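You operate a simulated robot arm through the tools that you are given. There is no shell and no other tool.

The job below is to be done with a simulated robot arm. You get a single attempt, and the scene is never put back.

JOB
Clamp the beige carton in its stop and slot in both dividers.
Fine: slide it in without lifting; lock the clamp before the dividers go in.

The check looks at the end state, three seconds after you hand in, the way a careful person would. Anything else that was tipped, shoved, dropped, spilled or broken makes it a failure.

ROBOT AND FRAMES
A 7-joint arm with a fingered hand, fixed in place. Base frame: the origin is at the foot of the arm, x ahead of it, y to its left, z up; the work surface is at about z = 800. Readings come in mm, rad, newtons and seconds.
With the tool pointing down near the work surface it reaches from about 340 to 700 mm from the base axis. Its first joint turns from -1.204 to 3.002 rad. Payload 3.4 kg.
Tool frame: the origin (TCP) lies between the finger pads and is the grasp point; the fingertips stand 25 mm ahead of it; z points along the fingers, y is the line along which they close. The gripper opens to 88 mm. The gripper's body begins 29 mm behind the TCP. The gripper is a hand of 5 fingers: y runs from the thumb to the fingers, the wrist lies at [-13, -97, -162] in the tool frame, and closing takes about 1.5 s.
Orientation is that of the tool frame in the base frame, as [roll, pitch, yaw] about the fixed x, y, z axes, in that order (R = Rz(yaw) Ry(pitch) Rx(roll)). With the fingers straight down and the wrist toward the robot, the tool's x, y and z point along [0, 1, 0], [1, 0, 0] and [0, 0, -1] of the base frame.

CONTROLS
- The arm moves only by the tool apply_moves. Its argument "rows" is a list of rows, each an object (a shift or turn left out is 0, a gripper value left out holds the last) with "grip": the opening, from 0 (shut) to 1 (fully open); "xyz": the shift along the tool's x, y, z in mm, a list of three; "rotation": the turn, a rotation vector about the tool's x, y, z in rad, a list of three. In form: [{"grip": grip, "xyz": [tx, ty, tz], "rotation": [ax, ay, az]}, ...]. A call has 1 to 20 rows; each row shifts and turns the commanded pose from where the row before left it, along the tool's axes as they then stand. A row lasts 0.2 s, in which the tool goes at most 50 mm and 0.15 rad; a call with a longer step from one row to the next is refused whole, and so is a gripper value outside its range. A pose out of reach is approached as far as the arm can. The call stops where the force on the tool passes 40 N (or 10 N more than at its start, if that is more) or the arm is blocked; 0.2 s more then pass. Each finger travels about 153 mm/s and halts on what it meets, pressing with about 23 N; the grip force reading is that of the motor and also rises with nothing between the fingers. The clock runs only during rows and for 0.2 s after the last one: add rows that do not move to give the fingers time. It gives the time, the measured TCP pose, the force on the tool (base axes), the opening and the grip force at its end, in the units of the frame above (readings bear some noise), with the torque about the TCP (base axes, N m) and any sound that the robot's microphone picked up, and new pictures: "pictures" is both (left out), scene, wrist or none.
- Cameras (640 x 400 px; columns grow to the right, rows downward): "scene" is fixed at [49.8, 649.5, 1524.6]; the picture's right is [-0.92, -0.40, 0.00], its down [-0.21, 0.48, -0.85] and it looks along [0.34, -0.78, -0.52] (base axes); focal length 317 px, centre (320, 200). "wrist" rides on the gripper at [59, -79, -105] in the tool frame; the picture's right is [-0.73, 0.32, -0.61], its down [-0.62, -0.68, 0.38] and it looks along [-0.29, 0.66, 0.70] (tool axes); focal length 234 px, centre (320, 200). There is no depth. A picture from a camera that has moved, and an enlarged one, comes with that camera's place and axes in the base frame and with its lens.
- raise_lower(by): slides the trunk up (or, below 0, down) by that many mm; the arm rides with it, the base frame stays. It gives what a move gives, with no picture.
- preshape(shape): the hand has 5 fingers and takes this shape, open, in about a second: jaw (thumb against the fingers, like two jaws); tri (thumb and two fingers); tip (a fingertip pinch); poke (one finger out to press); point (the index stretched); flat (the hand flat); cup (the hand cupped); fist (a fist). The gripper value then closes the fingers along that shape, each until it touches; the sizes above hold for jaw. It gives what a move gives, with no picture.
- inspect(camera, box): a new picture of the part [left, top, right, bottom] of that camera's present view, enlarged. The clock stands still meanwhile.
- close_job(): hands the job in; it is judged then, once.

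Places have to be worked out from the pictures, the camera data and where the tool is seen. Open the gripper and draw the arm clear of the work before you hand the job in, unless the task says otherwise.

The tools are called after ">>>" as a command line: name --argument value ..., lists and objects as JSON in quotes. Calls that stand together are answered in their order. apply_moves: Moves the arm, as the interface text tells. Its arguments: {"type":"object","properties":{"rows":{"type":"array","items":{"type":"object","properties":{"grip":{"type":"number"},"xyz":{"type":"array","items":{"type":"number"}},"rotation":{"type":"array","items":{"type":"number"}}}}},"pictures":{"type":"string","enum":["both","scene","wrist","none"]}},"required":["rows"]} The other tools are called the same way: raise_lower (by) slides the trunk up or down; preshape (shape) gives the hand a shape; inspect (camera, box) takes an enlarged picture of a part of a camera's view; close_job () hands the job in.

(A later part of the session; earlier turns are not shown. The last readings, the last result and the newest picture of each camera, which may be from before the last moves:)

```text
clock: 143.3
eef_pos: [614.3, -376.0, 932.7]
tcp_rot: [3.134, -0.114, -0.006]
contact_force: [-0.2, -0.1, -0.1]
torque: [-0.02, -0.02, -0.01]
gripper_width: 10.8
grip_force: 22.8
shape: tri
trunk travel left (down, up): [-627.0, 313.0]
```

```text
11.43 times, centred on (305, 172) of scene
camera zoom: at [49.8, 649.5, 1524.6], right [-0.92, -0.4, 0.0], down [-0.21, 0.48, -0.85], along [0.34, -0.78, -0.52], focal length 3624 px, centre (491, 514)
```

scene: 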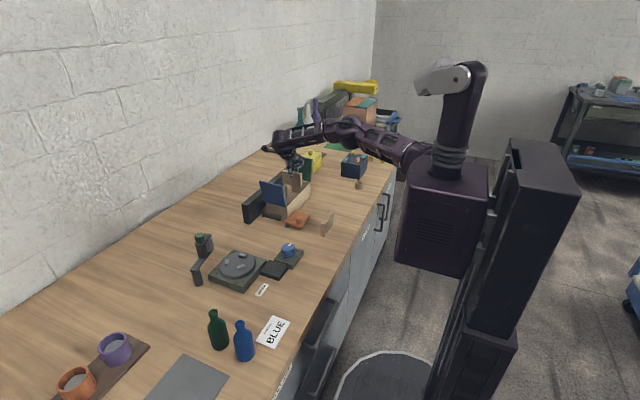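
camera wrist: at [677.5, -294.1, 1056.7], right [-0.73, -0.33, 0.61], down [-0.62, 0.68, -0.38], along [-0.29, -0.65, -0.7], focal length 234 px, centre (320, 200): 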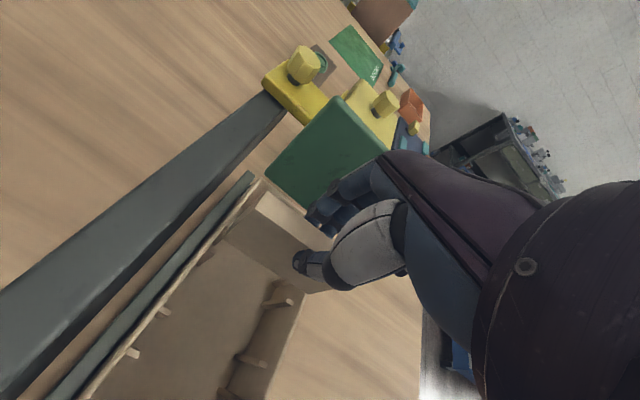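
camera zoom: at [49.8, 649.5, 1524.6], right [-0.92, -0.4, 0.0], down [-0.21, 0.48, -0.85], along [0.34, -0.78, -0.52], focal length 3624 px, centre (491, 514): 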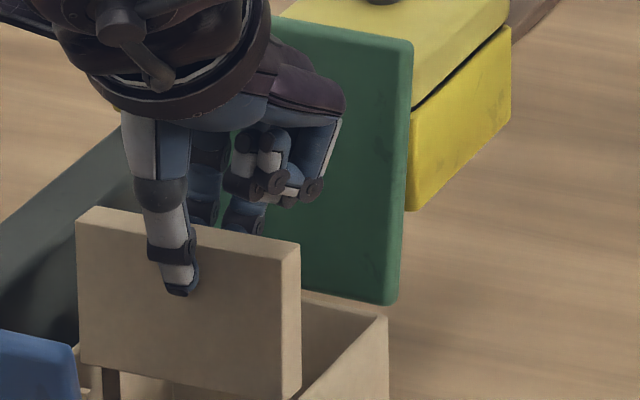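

Now both ends have 2–5 mm clearance to all ribs and the divider is level. I lower 14 mm with the trunk to enter the slot and check the force.

>>> raise_lower --by -14

>>> inspect --camera "wrist" --box '[190, 170, 340, 320]'

>>> inspect --camera "scene" --box '[275, 155, 325, 200]'

```text
clock: 143.9
eef_pos: [614.8, -376.0, 918.2]
tcp_rot: [3.135, -0.114, -0.006]
contact_force: [-0.4, 0.6, -0.4]
torque: [0.0, 0.04, 0.0]
gripper_width: 10.8
grip_force: 23.3
shape: tri
trunk travel left (down, up): [-613.0, 327.0]
```

```text
2.67 times, centred on (265, 245) of wrist
camera zoom: at [660.8, -296.8, 1029.8], right [-0.79, -0.31, 0.52], down [-0.57, 0.68, -0.46], along [-0.21, -0.66, -0.72], focal length 624 px, centre (467, 80)
```

zoom: 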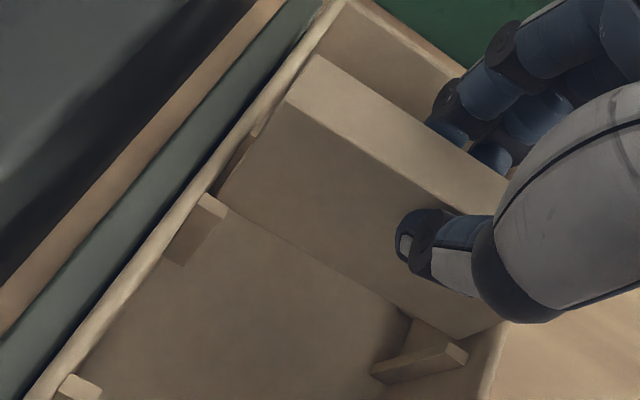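

```text
8.89 times, centred on (300, 178) of scene
camera zoom: at [49.8, 649.5, 1524.6], right [-0.92, -0.4, 0.0], down [-0.21, 0.48, -0.85], along [0.34, -0.78, -0.52], focal length 2818 px, centre (498, 400)
```

zoom: 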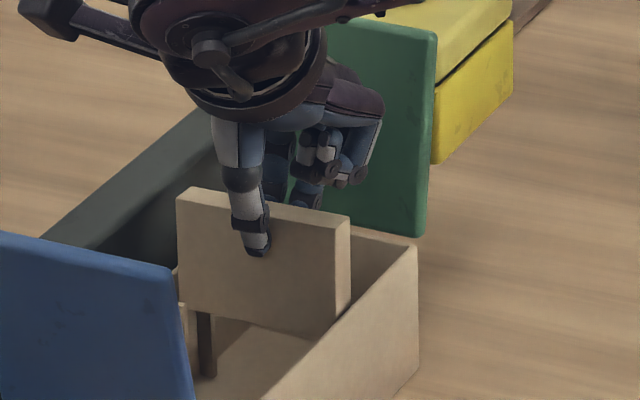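

No contact force and the divider sits between the ribs. I lower a further 20 mm.

>>> raise_lower --by -20

>>> inspect --camera "wrist" --box '[190, 170, 340, 320]'

>>> inspect --camera "scene" --box '[275, 155, 325, 200]'

```text
clock: 144.6
eef_pos: [614.3, -376.9, 899.1]
tcp_rot: [3.133, -0.114, -0.005]
contact_force: [0.8, -0.1, -0.5]
torque: [-0.02, -0.01, -0.07]
gripper_width: 10.4
grip_force: 22.9
shape: tri
trunk travel left (down, up): [-593.0, 347.0]
```

```text
2.67 times, centred on (265, 245) of wrist
camera zoom: at [660.8, -296.7, 1009.8], right [-0.79, -0.31, 0.52], down [-0.57, 0.68, -0.46], along [-0.21, -0.66, -0.72], focal length 624 px, centre (467, 80)
```

zoom: 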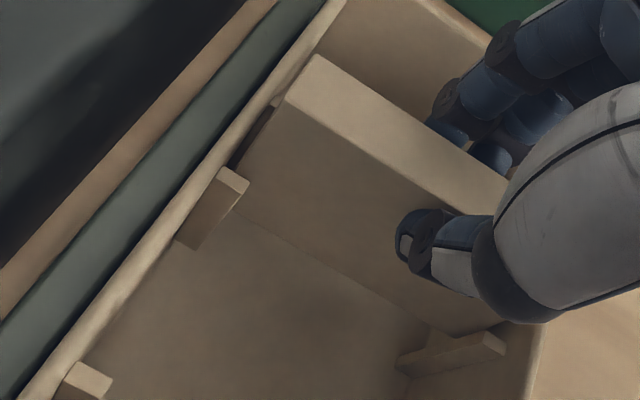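

```text
8.89 times, centred on (300, 178) of scene
camera zoom: at [49.8, 649.5, 1524.6], right [-0.92, -0.4, 0.0], down [-0.21, 0.48, -0.85], along [0.34, -0.78, -0.52], focal length 2818 px, centre (498, 400)
```

zoom: 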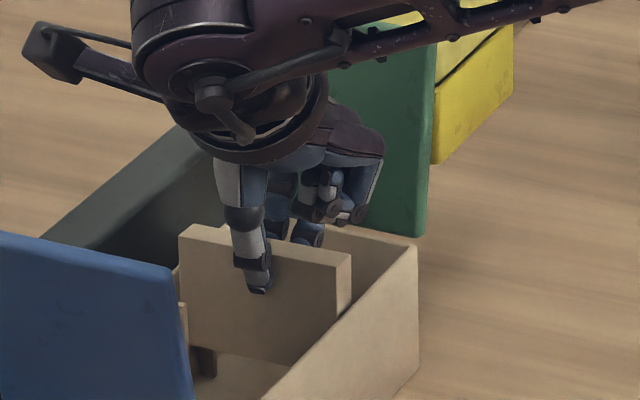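

It slides in freely between the ribs. I lower another 18 mm.

>>> raise_lower --by -18

>>> inspect --camera "wrist" --box '[190, 170, 340, 320]'

>>> inspect --camera "scene" --box '[275, 155, 325, 200]'

```text
clock: 145.2
eef_pos: [614.8, -375.8, 879.8]
tcp_rot: [3.135, -0.115, -0.007]
contact_force: [-0.5, 0.4, -0.1]
torque: [0.01, -0.02, -0.02]
gripper_width: 10.6
grip_force: 23.2
shape: tri
trunk travel left (down, up): [-575.0, 365.0]
```

```text
2.67 times, centred on (265, 245) of wrist
camera zoom: at [660.8, -296.7, 991.7], right [-0.79, -0.31, 0.52], down [-0.57, 0.68, -0.46], along [-0.21, -0.66, -0.72], focal length 624 px, centre (467, 80)
```

zoom: 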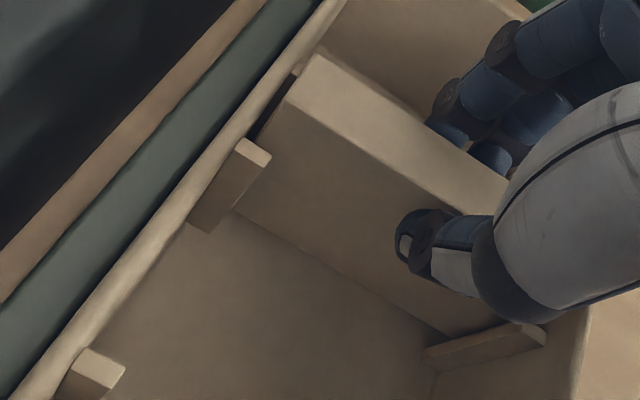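

```text
8.89 times, centred on (300, 178) of scene
camera zoom: at [49.8, 649.5, 1524.6], right [-0.92, -0.4, 0.0], down [-0.21, 0.48, -0.85], along [0.34, -0.78, -0.52], focal length 2818 px, centre (498, 400)
```

zoom: 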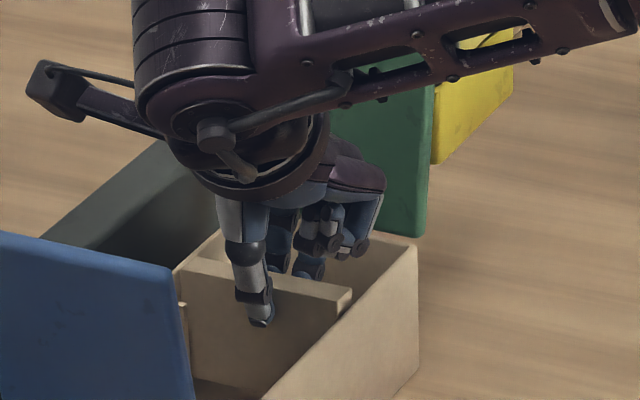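

Almost at the floor. I lower 7 mm more and then open the fingers slightly to release it.

>>> raise_lower --by -7

>>> apply_moves --rows '[{"grip": 0.15}, {"grip": 0.22}, {"grip": 0.3}, {"grip": 0.35}, {"grip": 0.4}, {"grip": 0.4}, {"grip": 0.4}]'

>>> inspect --camera "wrist" --box '[190, 170, 340, 320]'

>>> inspect --camera "scene" --box '[275, 155, 325, 200]'

```text
clock: 145.8
eef_pos: [614.9, -375.5, 873.5]
tcp_rot: [3.136, -0.113, -0.007]
contact_force: [-0.5, 0.2, -0.6]
torque: [-0.01, 0.02, -0.01]
gripper_width: 10.6
grip_force: 23.2
shape: tri
trunk travel left (down, up): [-568.0, 372.0]
```

```text
clock: 147.4
eef_pos: [614.7, -376.8, 873.0]
tcp_rot: [3.136, -0.111, -0.007]
contact_force: [-0.1, 0.0, 0.2]
torque: [0.01, 0.01, 0.01]
gripper_width: 34.5
grip_force: 0.2
shape: tri
trunk travel left (down, up): [-568.0, 372.0]
camera wrist: at [660.9, -296.9, 984.7], right [-0.79, -0.31, 0.52], down [-0.57, 0.68, -0.46], along [-0.21, -0.66, -0.72], focal length 234 px, centre (320, 200)
```

scene: 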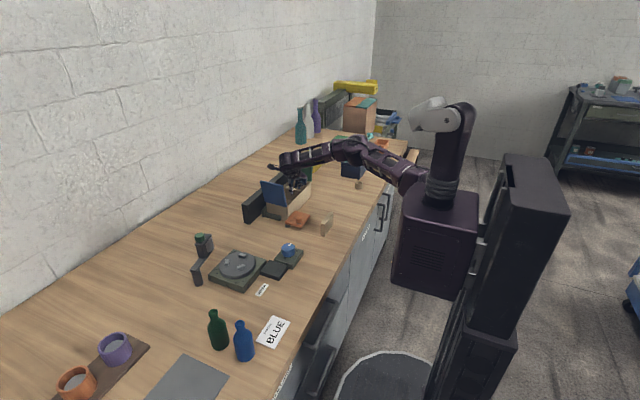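
wrist: 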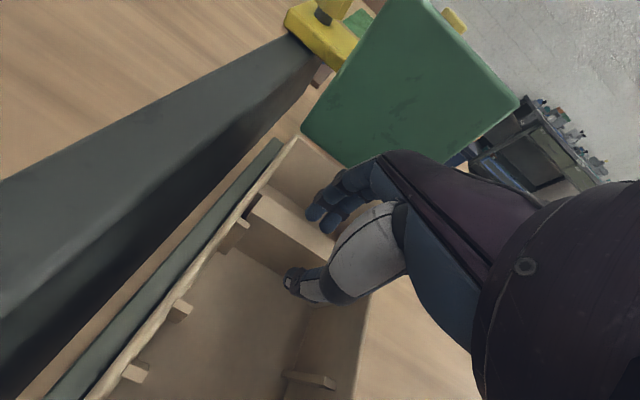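

```text
2.67 times, centred on (265, 245) of wrist
camera zoom: at [660.9, -296.9, 984.7], right [-0.79, -0.31, 0.52], down [-0.57, 0.68, -0.46], along [-0.21, -0.66, -0.72], focal length 624 px, centre (467, 80)
```

zoom: 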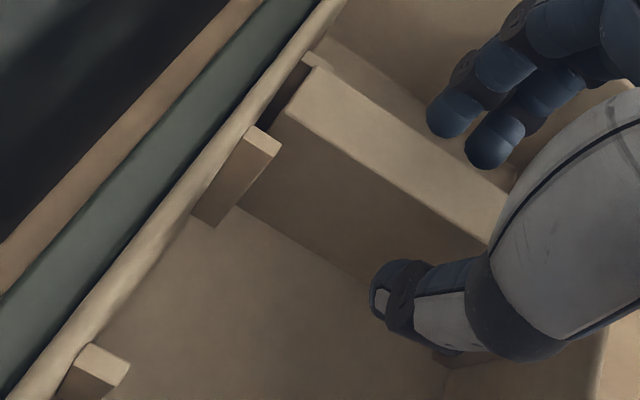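

```text
8.89 times, centred on (300, 178) of scene
camera zoom: at [49.8, 649.5, 1524.6], right [-0.92, -0.4, 0.0], down [-0.21, 0.48, -0.85], along [0.34, -0.78, -0.52], focal length 2818 px, centre (498, 400)
```

zoom: 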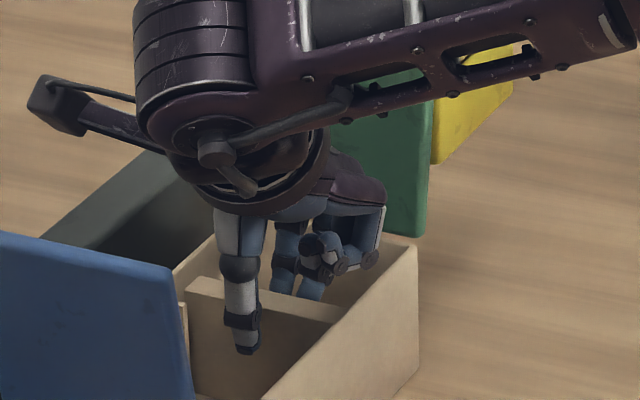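

Divider B is in slot 2, standing on the floor between its ribs. I raise the hand straight up with the trunk.

>>> raise_lower --by 80

>>> inspect --camera "wrist" --box '[100, 130, 380, 370]'

>>> inspect --camera "scene" --box '[250, 150, 340, 235]'

```text
clock: 148.6
eef_pos: [613.9, -376.8, 954.5]
tcp_rot: [3.136, -0.113, -0.006]
contact_force: [0.2, 1.0, 0.5]
torque: [-0.02, -0.01, 0.02]
gripper_width: 34.8
grip_force: 0.1
shape: tri
trunk travel left (down, up): [-648.0, 292.0]
```

```text
1.67 times, centred on (240, 250) of wrist
camera zoom: at [661.1, -297.0, 1064.5], right [-0.79, -0.31, 0.52], down [-0.57, 0.68, -0.46], along [-0.21, -0.66, -0.72], focal length 390 px, centre (453, 117)
```

zoom: 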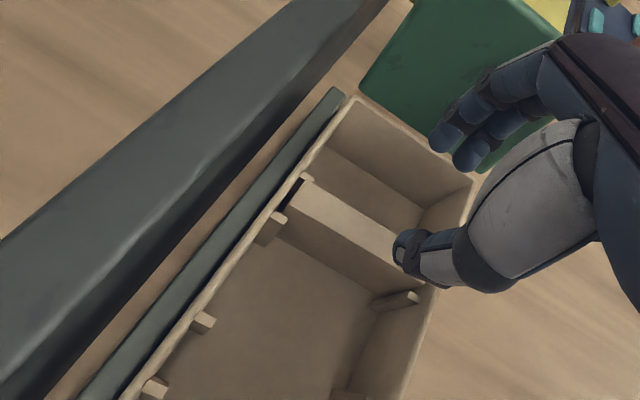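

```text
4.71 times, centred on (295, 192) of scene
camera zoom: at [49.8, 649.5, 1524.6], right [-0.92, -0.4, 0.0], down [-0.21, 0.48, -0.85], along [0.34, -0.78, -0.52], focal length 1492 px, centre (438, 235)
```

zoom: 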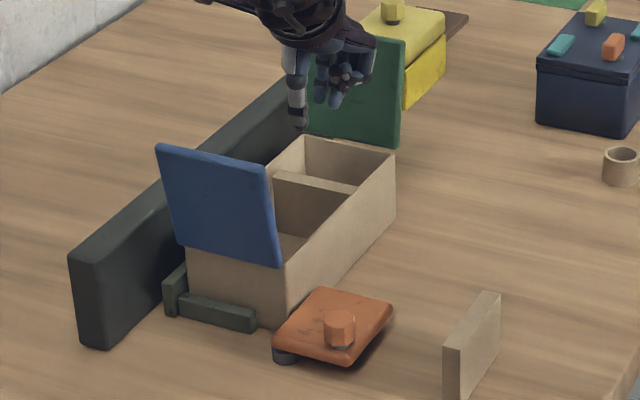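

Divider B sits properly in slot 2. I level the hand and back out over the -x side, then return to home yaw for divider A.

>>> apply_moves --rows '[{"grip": 0.4, "rotation": [0, -0.113, 0]}, {"grip": 0.5, "xyz": [-33, 0, 0]}, {"grip": 0.5, "xyz": [-33, 0, 0]}, {"grip": 0.55, "xyz": [-33, 0, 0]}, {"grip": 0.55, "xyz": [-33, 0, 0]}, {"grip": 0.55, "xyz": [0, -28, 0]}, {"grip": 0.55, "xyz": [0, -28, 0]}, {"grip": 0.55}]'

```text
clock: 150.3
eef_pos: [484.4, -319.9, 952.6]
tcp_rot: [3.138, 0.001, -0.006]
contact_force: [-0.7, -0.6, -0.2]
torque: [-0.02, 0.03, -0.03]
gripper_width: 48.1
grip_force: 0.1
shape: tri
trunk travel left (down, up): [-648.0, 292.0]
camera wrist: at [542.6, -240.5, 1058.8], right [-0.73, -0.32, 0.61], down [-0.62, 0.68, -0.39], along [-0.29, -0.66, -0.69], focal length 234 px, centre (320, 200)
```

scene: 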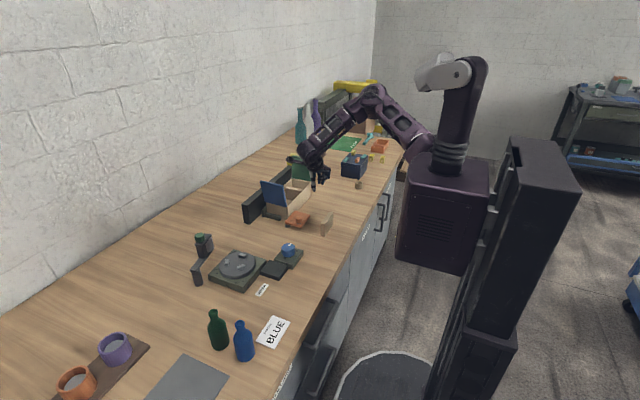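
wrist: 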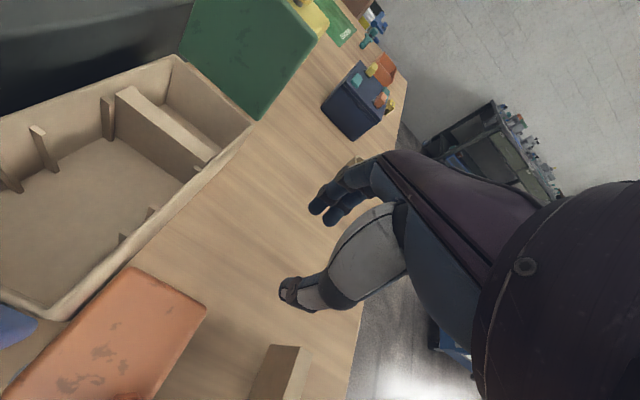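

Clear view of slot 1's ribs and divider B in place. I rotate back to home yaw and move above divider A.

>>> apply_moves --rows '[{"rotation": [0, 0, -0.1432]}, {"rotation": [0, 0, -0.1432]}, {"rotation": [0, 0, -0.1432]}, {"rotation": [0, 0, -0.1432]}, {"rotation": [0, 0, -0.1432]}, {"rotation": [0, 0, -0.1432]}, {"rotation": [0, 0, -0.1432]}, {"rotation": [0, 0, -0.1432]}, {"rotation": [0, 0, -0.1432]}, {"rotation": [0, 0, -0.1432]}, {"rotation": [0, 0, -0.1432]}, {"xyz": [27.7, -24.4, 0]}, {"xyz": [27.7, -24.4, 0]}, {"xyz": [27.7, -24.4, 0]}, {}]'

>>> inspect --camera "wrist" --box '[160, 200, 320, 340]'

```text
clock: 153.6
eef_pos: [412.3, -234.6, 951.3]
tcp_rot: [-3.14, 0.004, 1.568]
contact_force: [0.7, -1.0, 0.7]
torque: [0.02, 0.01, -0.01]
gripper_width: 48.0
grip_force: 0.0
shape: tri
trunk travel left (down, up): [-648.0, 292.0]
camera wrist: at [332.7, -175.7, 1057.7], right [0.32, -0.72, 0.61], down [-0.68, -0.62, -0.38], along [0.66, -0.3, -0.69], focal length 234 px, centre (320, 200)
```

scene: 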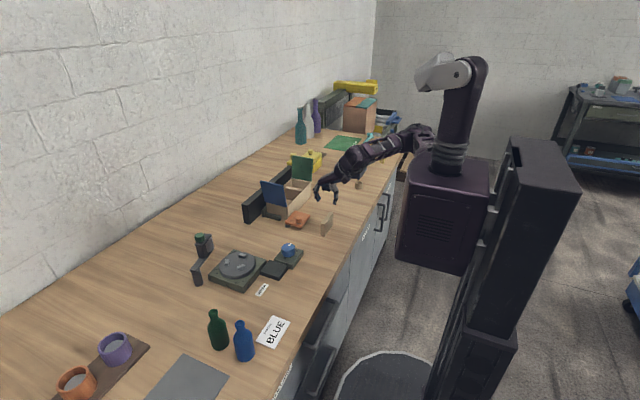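
wrist: 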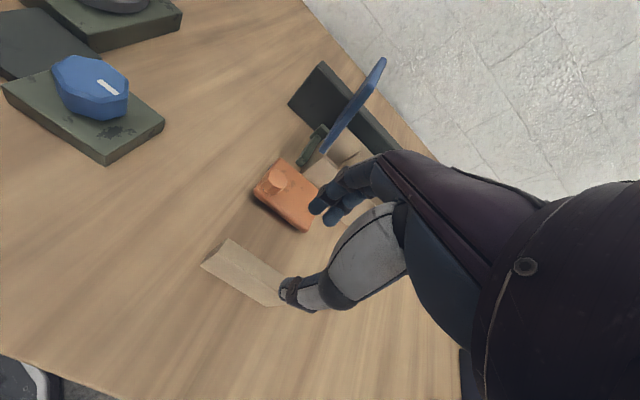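

```text
2.86 times, centred on (240, 270) of wrist
camera zoom: at [332.7, -175.7, 1057.7], right [0.32, -0.72, 0.61], down [-0.68, -0.62, -0.38], along [0.66, -0.3, -0.69], focal length 669 px, centre (549, 0)
```

zoom: 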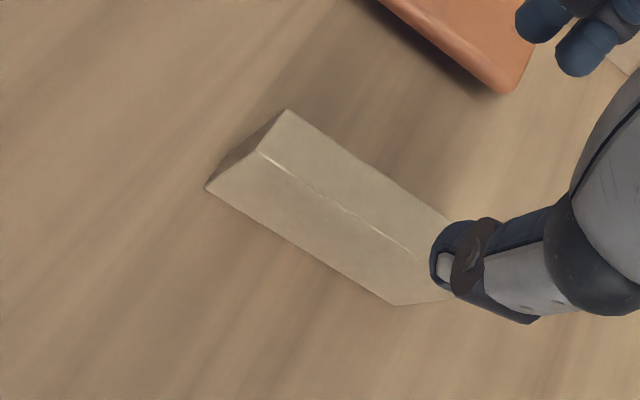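

Divider A: x 402.5–418, y ≈-196…-279, top z≈855. I centre at (410,-238) and descend to TCP z≈870 so only the top 10 mm is gripped, leaving the palm high.

>>> apply_moves --rows '[{"grip": 0.55, "xyz": [-3.4, -2, 30]}, {"grip": 0.55, "xyz": [0, 0, 30]}, {"grip": 0.55, "xyz": [0, 0, 21]}, {"grip": 0.55}]'

>>> inspect --camera "wrist" --box '[180, 140, 400, 340]'

>>> inspect --camera "scene" --box '[290, 170, 360, 240]'

```text
clock: 154.6
eef_pos: [411.0, -239.2, 870.4]
tcp_rot: [-3.141, 0.007, 1.567]
contact_force: [0.5, 0.5, -0.4]
torque: [0.01, 0.01, 0.02]
gripper_width: 47.8
grip_force: 0.3
shape: tri
trunk travel left (down, up): [-648.0, 292.0]
camera wrist: at [330.8, -179.1, 976.4], right [0.32, -0.72, 0.61], down [-0.68, -0.62, -0.38], along [0.66, -0.3, -0.69], focal length 234 px, centre (320, 200)
```

scene: 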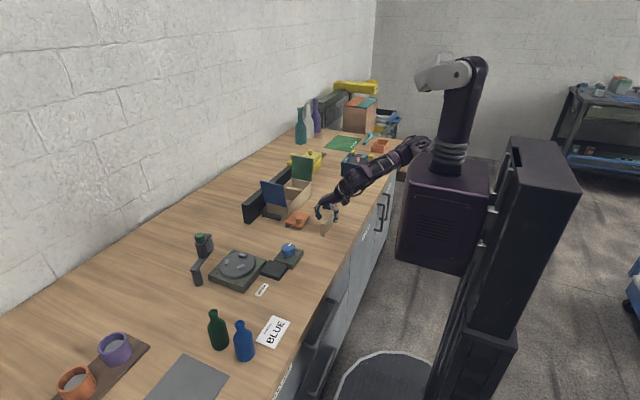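
wrist: 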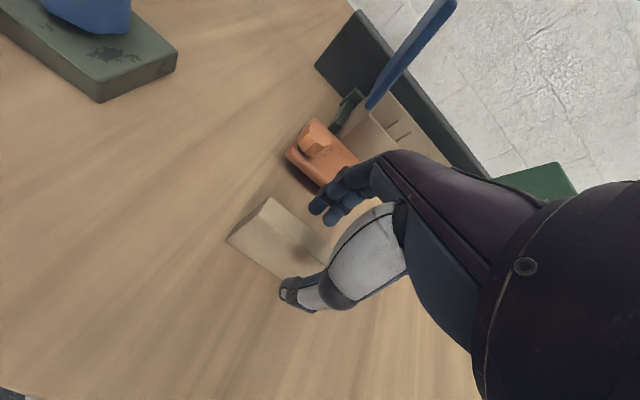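

```text
2.00 times, centred on (290, 240) of wrist
camera zoom: at [330.8, -179.1, 976.4], right [0.32, -0.72, 0.61], down [-0.68, -0.62, -0.38], along [0.66, -0.3, -0.69], focal length 468 px, centre (380, 120)
```

zoom: 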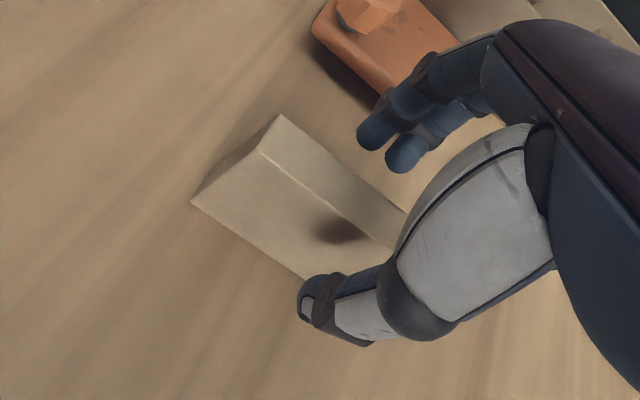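

```text
5.71 times, centred on (325, 205) of scene
camera zoom: at [49.8, 649.5, 1524.6], right [-0.92, -0.4, 0.0], down [-0.21, 0.48, -0.85], along [0.34, -0.78, -0.52], focal length 1812 px, centre (291, 171)
```

zoom: 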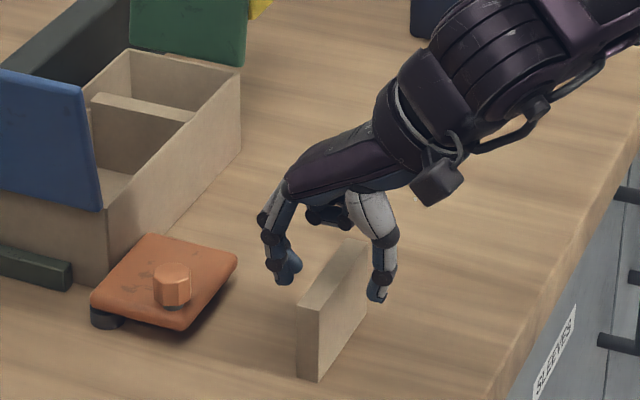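

The fingers straddle divider A's top. I close.

>>> apply_moves --rows '[{"grip": 0.4}, {"grip": 0.3}, {"grip": 0.2}, {"grip": 0.1}, {"grip": 0.05}, {"grip": 0.0}, {"grip": 0.0}, {"grip": 0.0}]' --pictures "none"

>>> apply_moves --rows '[{"xyz": [0, 0, -10]}, {"xyz": [0, 0, -20]}, {"xyz": [0, 0, -30]}, {"xyz": [0, 0, -27]}, {}]'

>>> inspect --camera "scene" --box '[290, 150, 360, 220]'

>>> inspect --camera "wrist" --box '[180, 140, 400, 340]'

```text
clock: 156.3
eef_pos: [410.7, -238.5, 870.9]
tcp_rot: [-3.141, 0.006, 1.567]
contact_force: [0.3, 0.4, -0.1]
torque: [-0.01, -0.02, 0.03]
gripper_width: 9.2
grip_force: 22.3
shape: tri
trunk travel left (down, up): [-648.0, 292.0]
```

```text
clock: 157.6
eef_pos: [407.3, -239.3, 958.5]
tcp_rot: [-3.141, 0.007, 1.568]
contact_force: [0.0, 0.8, -0.6]
torque: [0.0, -0.03, -0.04]
gripper_width: 9.4
grip_force: 23.4
shape: tri
trunk travel left (down, up): [-648.0, 292.0]
camera wrist: at [328.8, -179.4, 1065.1], right [0.32, -0.72, 0.61], down [-0.68, -0.62, -0.38], along [0.66, -0.3, -0.69], focal length 234 px, centre (320, 200)
```

scene: 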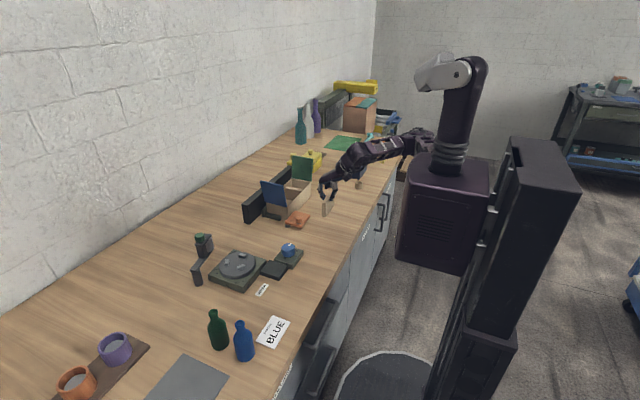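
wrist: 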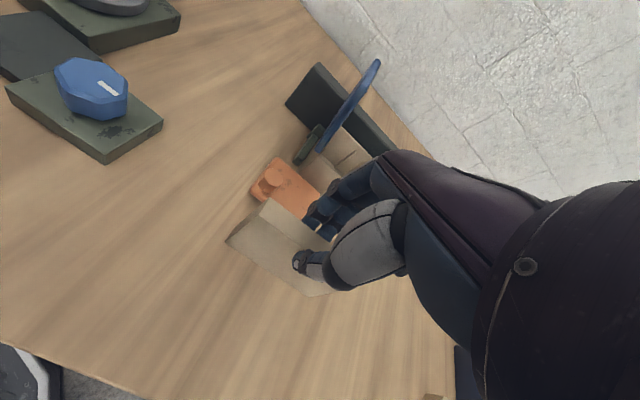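

```text
5.71 times, centred on (325, 185) of scene
camera zoom: at [49.8, 649.5, 1524.6], right [-0.92, -0.4, 0.0], down [-0.21, 0.48, -0.85], along [0.34, -0.78, -0.52], focal length 1812 px, centre (291, 286)
```

zoom: 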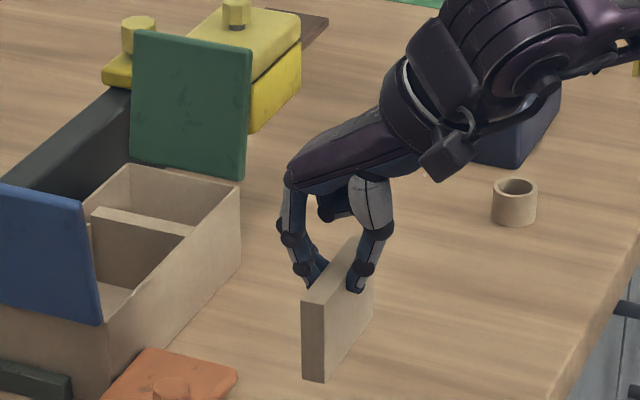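

```text
2.00 times, centred on (290, 240) of wrist
camera zoom: at [328.8, -179.4, 1065.1], right [0.32, -0.72, 0.61], down [-0.68, -0.62, -0.38], along [0.66, -0.3, -0.69], focal length 468 px, centre (380, 120)
```

zoom: 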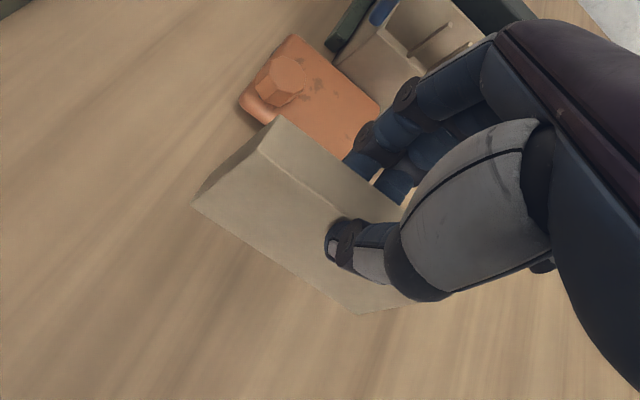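

Divider A is lifted and level. I carry it to (482,-315) and turn to yaw 0 as before.

>>> apply_moves --rows '[{"xyz": [-25, 25, 0]}, {"xyz": [-25, 25, 0]}, {"xyz": [-25, 25, 0]}, {"rotation": [0, 0, 0.1425]}, {"rotation": [0, 0, 0.1425]}, {"rotation": [0, 0, 0.1425]}, {"rotation": [0, 0, 0.1425]}, {"rotation": [0, 0, 0.1425]}, {"rotation": [0, 0, 0.1425]}, {"rotation": [0, 0, 0.1425]}, {"rotation": [0, 0, 0.1425]}, {"rotation": [0, 0, 0.1425]}, {"rotation": [0, 0, 0.1425]}, {"rotation": [0, 0, 0.1425]}, {}]'

>>> inspect --camera "wrist" --box '[0, 20, 340, 330]'

```text
clock: 160.8
eef_pos: [483.7, -315.1, 956.6]
tcp_rot: [3.14, -0.001, 0.0]
contact_force: [0.3, 1.5, -0.7]
torque: [0.03, 0.01, 0.03]
gripper_width: 9.2
grip_force: 22.9
shape: tri
trunk travel left (down, up): [-648.0, 292.0]
camera wrist: at [542.1, -235.4, 1062.8], right [-0.73, -0.32, 0.61], down [-0.62, 0.68, -0.39], along [-0.29, -0.66, -0.69], focal length 234 px, centre (320, 200)
```

scene: 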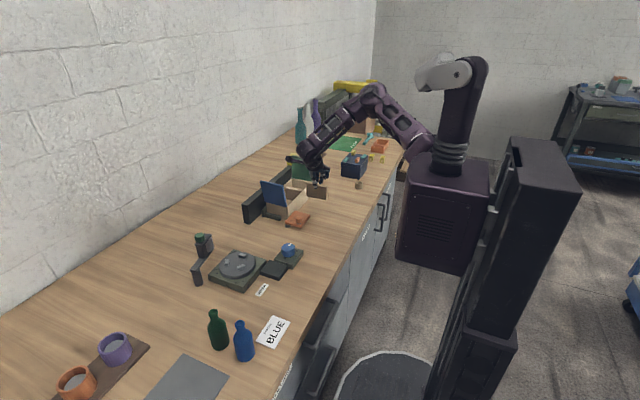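
wrist: 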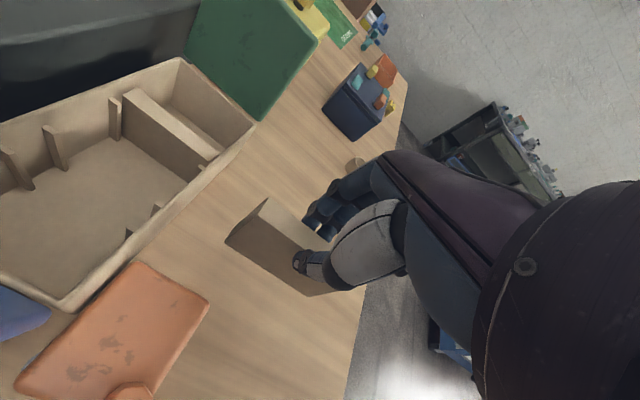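

```text
1.29 times, centred on (170, 175) of wrist
camera zoom: at [542.1, -235.4, 1062.8], right [-0.73, -0.32, 0.61], down [-0.62, 0.68, -0.39], along [-0.29, -0.66, -0.69], focal length 302 px, centre (514, 232)
```

zoom: 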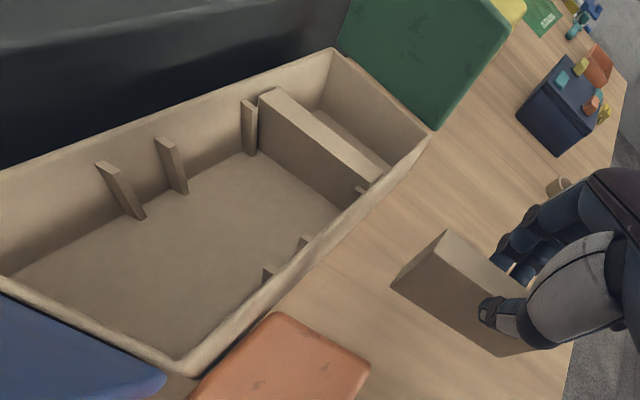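

Slot 1's faces measure y≈-291 and -311 (centre ≈-301). I move to that line and then +x over the carton, palm well above the blue flap.

>>> apply_moves --rows '[{"xyz": [13, -13.8, 0]}, {"xyz": [30, 0, 0]}, {"xyz": [30, 0, 0]}, {"xyz": [30, 0, 0]}, {"xyz": [30, 0, 0]}, {}]'

>>> inspect --camera "wrist" --box '[190, 170, 340, 320]'

>>> inspect --camera "scene" --box '[260, 140, 340, 220]'

```text
clock: 162.2
eef_pos: [614.6, -301.9, 956.6]
tcp_rot: [3.137, 0.001, 0.001]
contact_force: [0.5, 0.1, 0.0]
torque: [0.0, 0.01, 0.01]
gripper_width: 9.4
grip_force: 22.9
shape: tri
trunk travel left (down, up): [-648.0, 292.0]
camera wrist: at [672.0, -222.3, 1063.0], right [-0.73, -0.32, 0.61], down [-0.62, 0.68, -0.39], along [-0.29, -0.66, -0.69], focal length 234 px, centre (320, 200)
```

scene: 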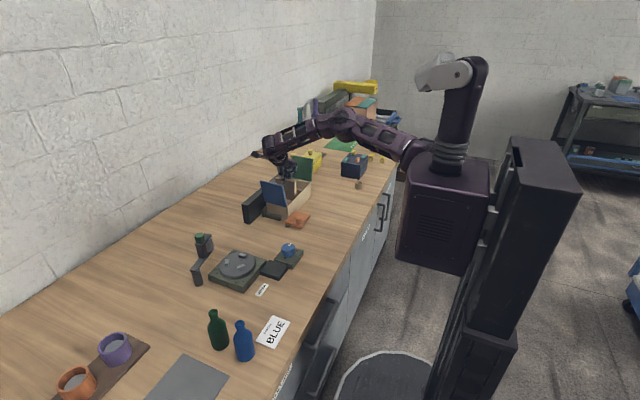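
wrist: 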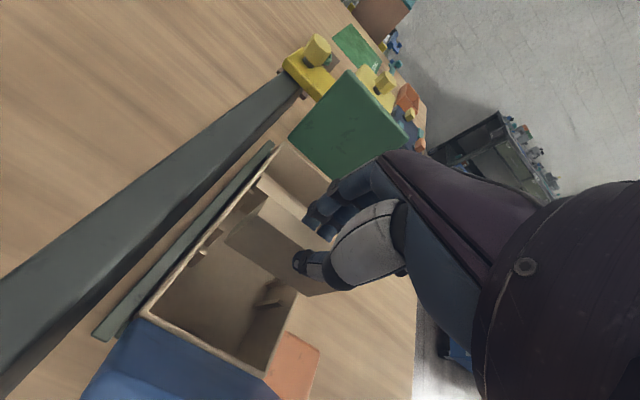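

```text
2.67 times, centred on (265, 245) of wrist
camera zoom: at [672.0, -222.3, 1063.0], right [-0.73, -0.32, 0.61], down [-0.62, 0.68, -0.39], along [-0.29, -0.66, -0.69], focal length 624 px, centre (467, 80)
```

zoom: 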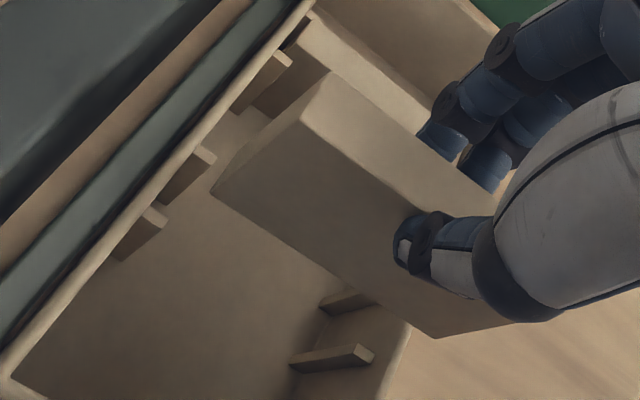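

```text
5.00 times, centred on (300, 180) of scene
camera zoom: at [49.8, 649.5, 1524.6], right [-0.92, -0.4, 0.0], down [-0.21, 0.48, -0.85], along [0.34, -0.78, -0.52], focal length 1585 px, centre (420, 300)
```

zoom: 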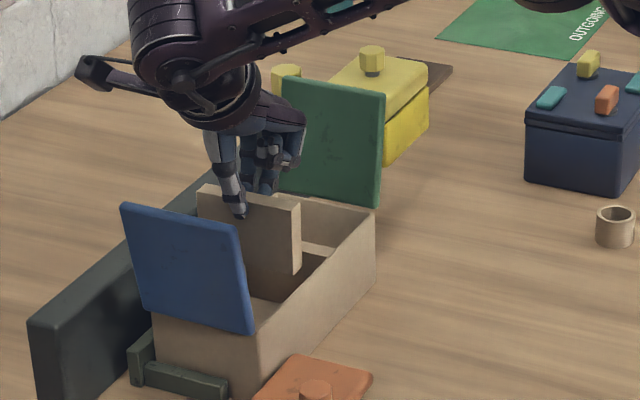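

All four ribs of slot 1 are visible. The divider is about 6 mm short in x and 1 mm off in y, so I correct (+6 x, +1 y, small yaw) and lower 22 mm to just above the ribs.

>>> apply_moves --rows '[{"xyz": [6, -1.0, 0], "rotation": [0, 0, 0.012]}, {}]' --pictures "none"

>>> raise_lower --by -22

>>> inspect --camera "wrist" --box '[190, 170, 340, 320]'

>>> inspect --camera "scene" --box '[265, 150, 325, 205]'

```text
clock: 162.8
eef_pos: [620.9, -301.5, 956.4]
tcp_rot: [3.136, -0.001, -0.011]
contact_force: [-1.0, 1.2, -0.2]
torque: [0.03, 0.03, -0.02]
gripper_width: 9.3
grip_force: 23.5
shape: tri
trunk travel left (down, up): [-648.0, 292.0]
```

```text
clock: 163.4
eef_pos: [620.4, -300.0, 935.9]
tcp_rot: [3.134, -0.001, -0.011]
contact_force: [0.5, -0.4, -0.5]
torque: [-0.03, -0.01, 0.0]
gripper_width: 9.1
grip_force: 22.9
shape: tri
trunk travel left (down, up): [-626.0, 314.0]
```

```text
2.67 times, centred on (265, 245) of wrist
camera zoom: at [680.2, -221.2, 1041.2], right [-0.73, -0.31, 0.61], down [-0.62, 0.69, -0.39], along [-0.3, -0.66, -0.69], focal length 624 px, centre (467, 80)
```

zoom: 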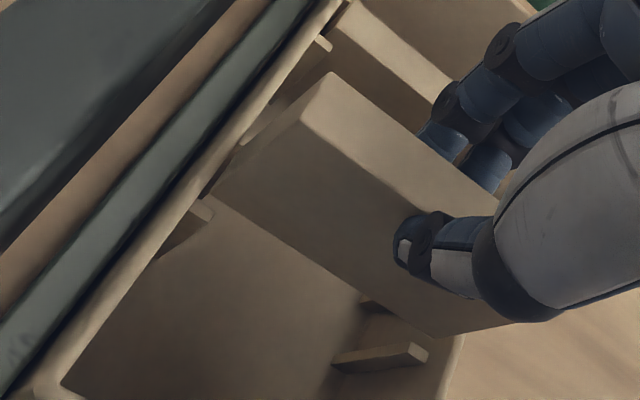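

```text
7.27 times, centred on (295, 178) of scene
camera zoom: at [49.8, 649.5, 1524.6], right [-0.92, -0.4, 0.0], down [-0.21, 0.48, -0.85], along [0.34, -0.78, -0.52], focal length 2306 px, centre (502, 364)
```

zoom: 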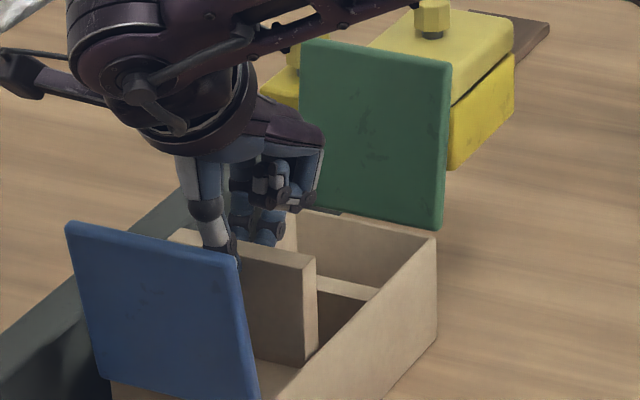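

Gaps to the +y ribs are about 1.2 and 2.3 mm; I shift 1.4 mm in -y (and 1 mm in -x) to centre, then lower 12 mm into the slot.

>>> apply_moves --rows '[{"xyz": [-1, 1.4, 0]}, {}]' --pictures "none"

>>> raise_lower --by -12

>>> inspect --camera "wrist" --box '[190, 170, 340, 320]'

>>> inspect --camera "scene" --box '[255, 140, 325, 205]'

```text
clock: 164.0
eef_pos: [620.4, -301.3, 935.8]
tcp_rot: [3.133, 0.002, -0.013]
contact_force: [-1.0, -0.6, 0.3]
torque: [-0.01, -0.01, -0.01]
gripper_width: 9.1
grip_force: 22.7
shape: tri
trunk travel left (down, up): [-626.0, 314.0]
```

```text
clock: 164.6
eef_pos: [620.3, -302.9, 924.5]
tcp_rot: [3.135, -0.001, -0.012]
contact_force: [-0.1, 0.3, 0.7]
torque: [0.04, -0.04, -0.02]
gripper_width: 9.2
grip_force: 23.1
shape: tri
trunk travel left (down, up): [-614.0, 326.0]
```

```text
2.67 times, centred on (265, 245) of wrist
camera zoom: at [679.0, -222.5, 1029.2], right [-0.73, -0.31, 0.61], down [-0.62, 0.69, -0.39], along [-0.3, -0.66, -0.69], focal length 624 px, centre (467, 80)
```

zoom: 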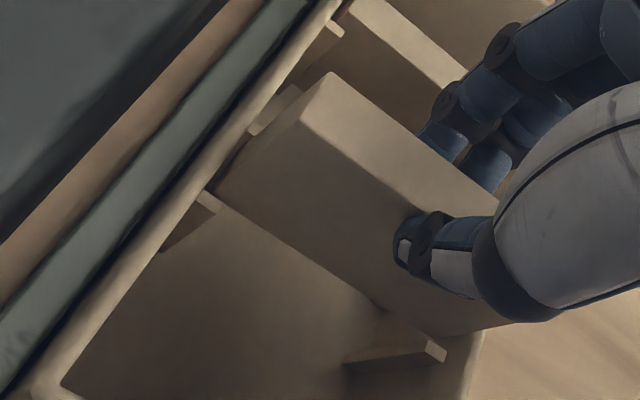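

```text
6.15 times, centred on (290, 172) of scene
camera zoom: at [49.8, 649.5, 1524.6], right [-0.92, -0.4, 0.0], down [-0.21, 0.48, -0.85], along [0.34, -0.78, -0.52], focal length 1951 px, centre (505, 369)
```

zoom: 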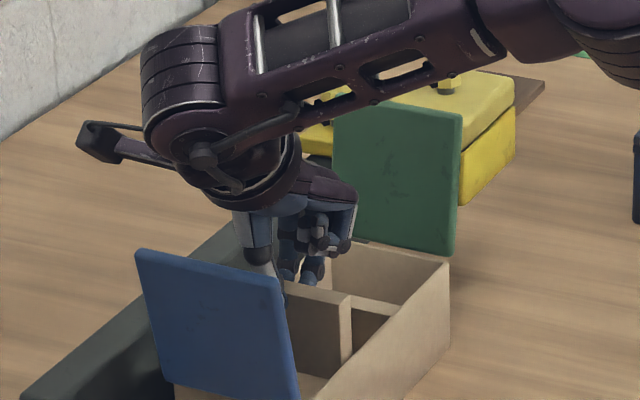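

No contact and about 3 mm clearance on the visible side. I lower another 16 mm.

>>> raise_lower --by -16

>>> inspect --camera "wrist" --box '[190, 170, 340, 320]'

>>> inspect --camera "scene" --box '[255, 140, 325, 205]'

```text
clock: 165.3
eef_pos: [620.8, -302.0, 907.6]
tcp_rot: [3.136, -0.001, -0.01]
contact_force: [-0.9, 0.0, -0.3]
torque: [0.0, 0.0, 0.0]
gripper_width: 9.3
grip_force: 23.3
shape: tri
trunk travel left (down, up): [-598.0, 342.0]
```

```text
2.67 times, centred on (265, 245) of wrist
camera zoom: at [678.9, -222.4, 1013.3], right [-0.73, -0.31, 0.61], down [-0.62, 0.69, -0.39], along [-0.3, -0.66, -0.69], focal length 624 px, centre (467, 80)
```

zoom: 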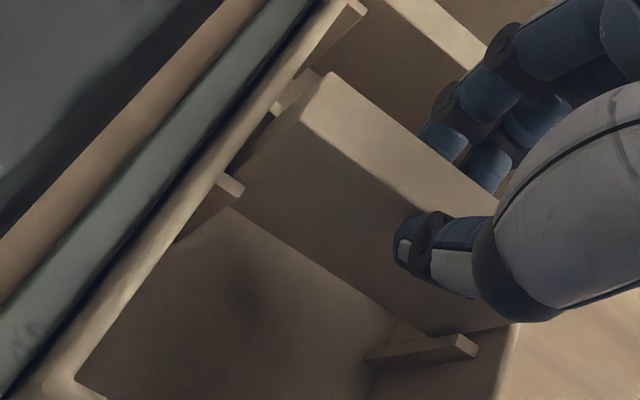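

```text
6.15 times, centred on (290, 172) of scene
camera zoom: at [49.8, 649.5, 1524.6], right [-0.92, -0.4, 0.0], down [-0.21, 0.48, -0.85], along [0.34, -0.78, -0.52], focal length 1951 px, centre (505, 369)
```

zoom: 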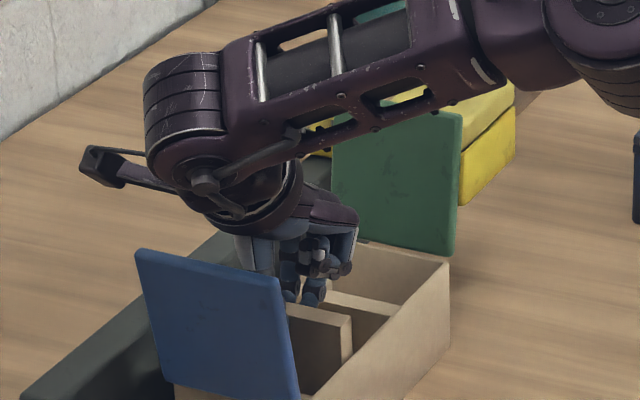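

Going in freely. I lower 14 mm more and check the clearance between the wrist and the blue flap.

>>> raise_lower --by -14

>>> inspect --camera "scene" --box '[255, 140, 325, 205]'

>>> inspect --camera "wrist" --box '[100, 170, 400, 400]'

```text
clock: 165.9
eef_pos: [619.9, -301.3, 894.7]
tcp_rot: [3.136, -0.001, -0.011]
contact_force: [-0.3, -0.7, 0.0]
torque: [0.02, 0.02, 0.03]
gripper_width: 9.2
grip_force: 23.0
shape: tri
trunk travel left (down, up): [-584.0, 356.0]
```

```text
6.15 times, centred on (290, 172) of scene
camera zoom: at [49.8, 649.5, 1524.6], right [-0.92, -0.4, 0.0], down [-0.21, 0.48, -0.85], along [0.34, -0.78, -0.52], focal length 1951 px, centre (505, 369)
```

zoom: 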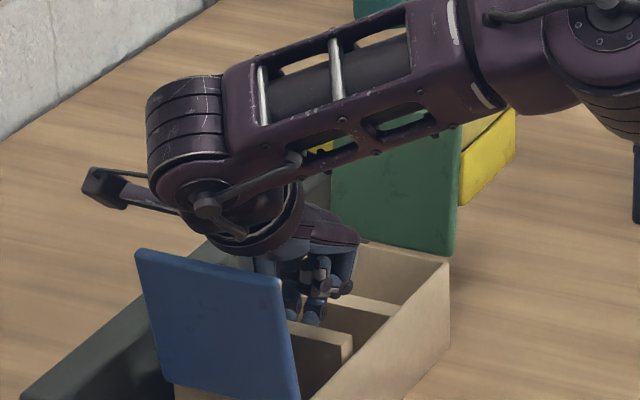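

```text
1.74 times, centred on (250, 285) of wrist
camera zoom: at [679.0, -222.4, 999.3], right [-0.73, -0.31, 0.61], down [-0.62, 0.69, -0.39], along [-0.3, -0.66, -0.69], focal length 407 px, centre (442, 52)
```

zoom: 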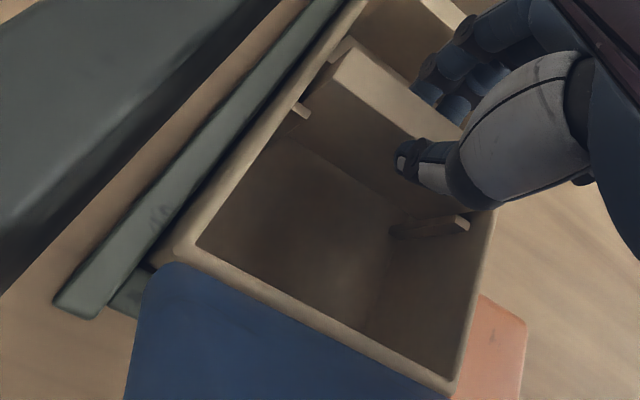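

About 20 mm remains between the wrist ring and the flap's top edge. I lower only 9 mm more, then open to let the divider drop the last ~10 mm.

>>> raise_lower --by -9

>>> inspect --camera "scene" --box '[255, 150, 325, 205]'

>>> inspect --camera "wrist" --box '[100, 170, 400, 400]'

```text
clock: 166.5
eef_pos: [620.6, -301.4, 884.9]
tcp_rot: [3.134, 0.0, -0.011]
contact_force: [0.2, 0.2, -0.4]
torque: [-0.02, 0.02, 0.04]
gripper_width: 9.1
grip_force: 23.2
shape: tri
trunk travel left (down, up): [-575.0, 365.0]
```

```text
7.27 times, centred on (290, 178) of scene
camera zoom: at [49.8, 649.5, 1524.6], right [-0.92, -0.4, 0.0], down [-0.21, 0.48, -0.85], along [0.34, -0.78, -0.52], focal length 2306 px, centre (538, 364)
```

zoom: 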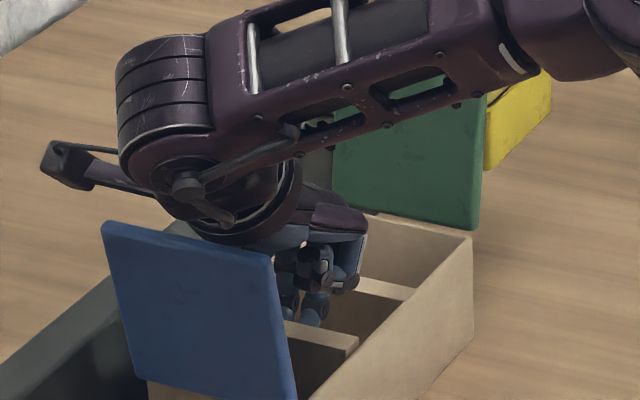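

```text
1.74 times, centred on (250, 285) of wrist
camera zoom: at [679.0, -222.4, 990.2], right [-0.73, -0.31, 0.61], down [-0.62, 0.69, -0.39], along [-0.3, -0.66, -0.69], focal length 407 px, centre (442, 52)
```

zoom: 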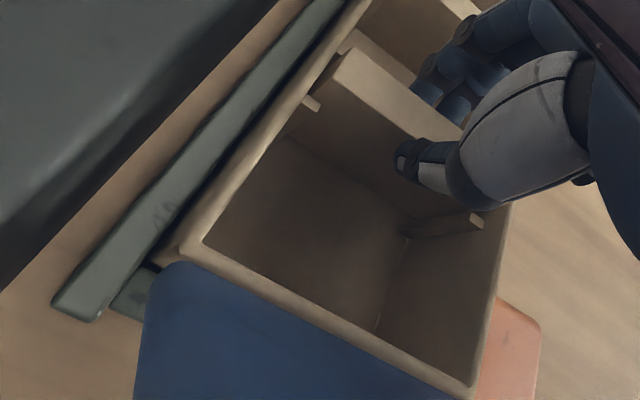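

The divider is deep in slot 1 with no contact on the flap. I open the fingers gradually to release it.

>>> apply_moves --rows '[{"grip": 0.12}, {"grip": 0.18}, {"grip": 0.24}, {"grip": 0.3}, {"grip": 0.36}, {"grip": 0.4}, {"grip": 0.4}, {"grip": 0.4}]'

>>> inspect --camera "wrist" --box '[100, 170, 400, 400]'

>>> inspect --camera "scene" --box '[265, 150, 335, 220]'

```text
clock: 168.3
eef_pos: [621.1, -301.4, 884.4]
tcp_rot: [3.134, 0.0, -0.012]
contact_force: [0.1, 0.4, -0.4]
torque: [-0.01, 0.01, 0.0]
gripper_width: 34.6
grip_force: 0.0
shape: tri
trunk travel left (down, up): [-575.0, 365.0]
camera wrist: at [679.1, -222.5, 990.2], right [-0.73, -0.31, 0.61], down [-0.62, 0.69, -0.39], along [-0.3, -0.66, -0.69], focal length 234 px, centre (320, 200)
```

scene: 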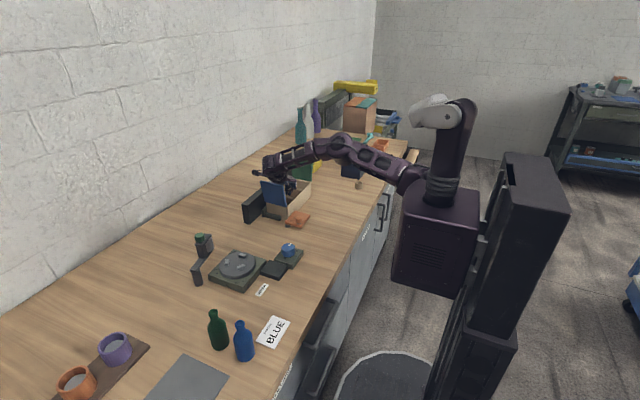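
wrist: 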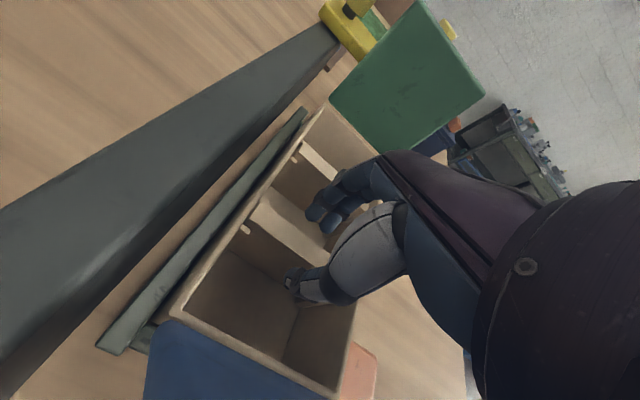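

```text
1.74 times, centred on (250, 285) of wrist
camera zoom: at [679.1, -222.5, 990.2], right [-0.73, -0.31, 0.61], down [-0.62, 0.69, -0.39], along [-0.3, -0.66, -0.69], focal length 407 px, centre (442, 52)
```

zoom: 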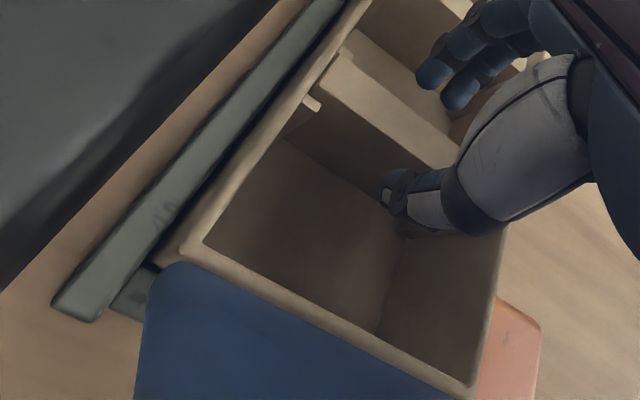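

```text
5.71 times, centred on (300, 185) of scene
camera zoom: at [49.8, 649.5, 1524.6], right [-0.92, -0.4, 0.0], down [-0.21, 0.48, -0.85], along [0.34, -0.78, -0.52], focal length 1812 px, centre (434, 286)
```

zoom: 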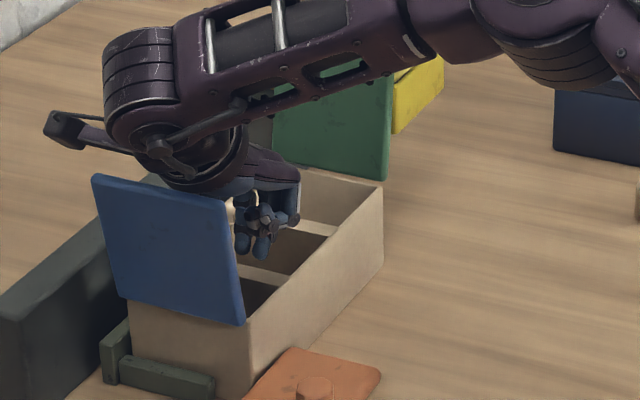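

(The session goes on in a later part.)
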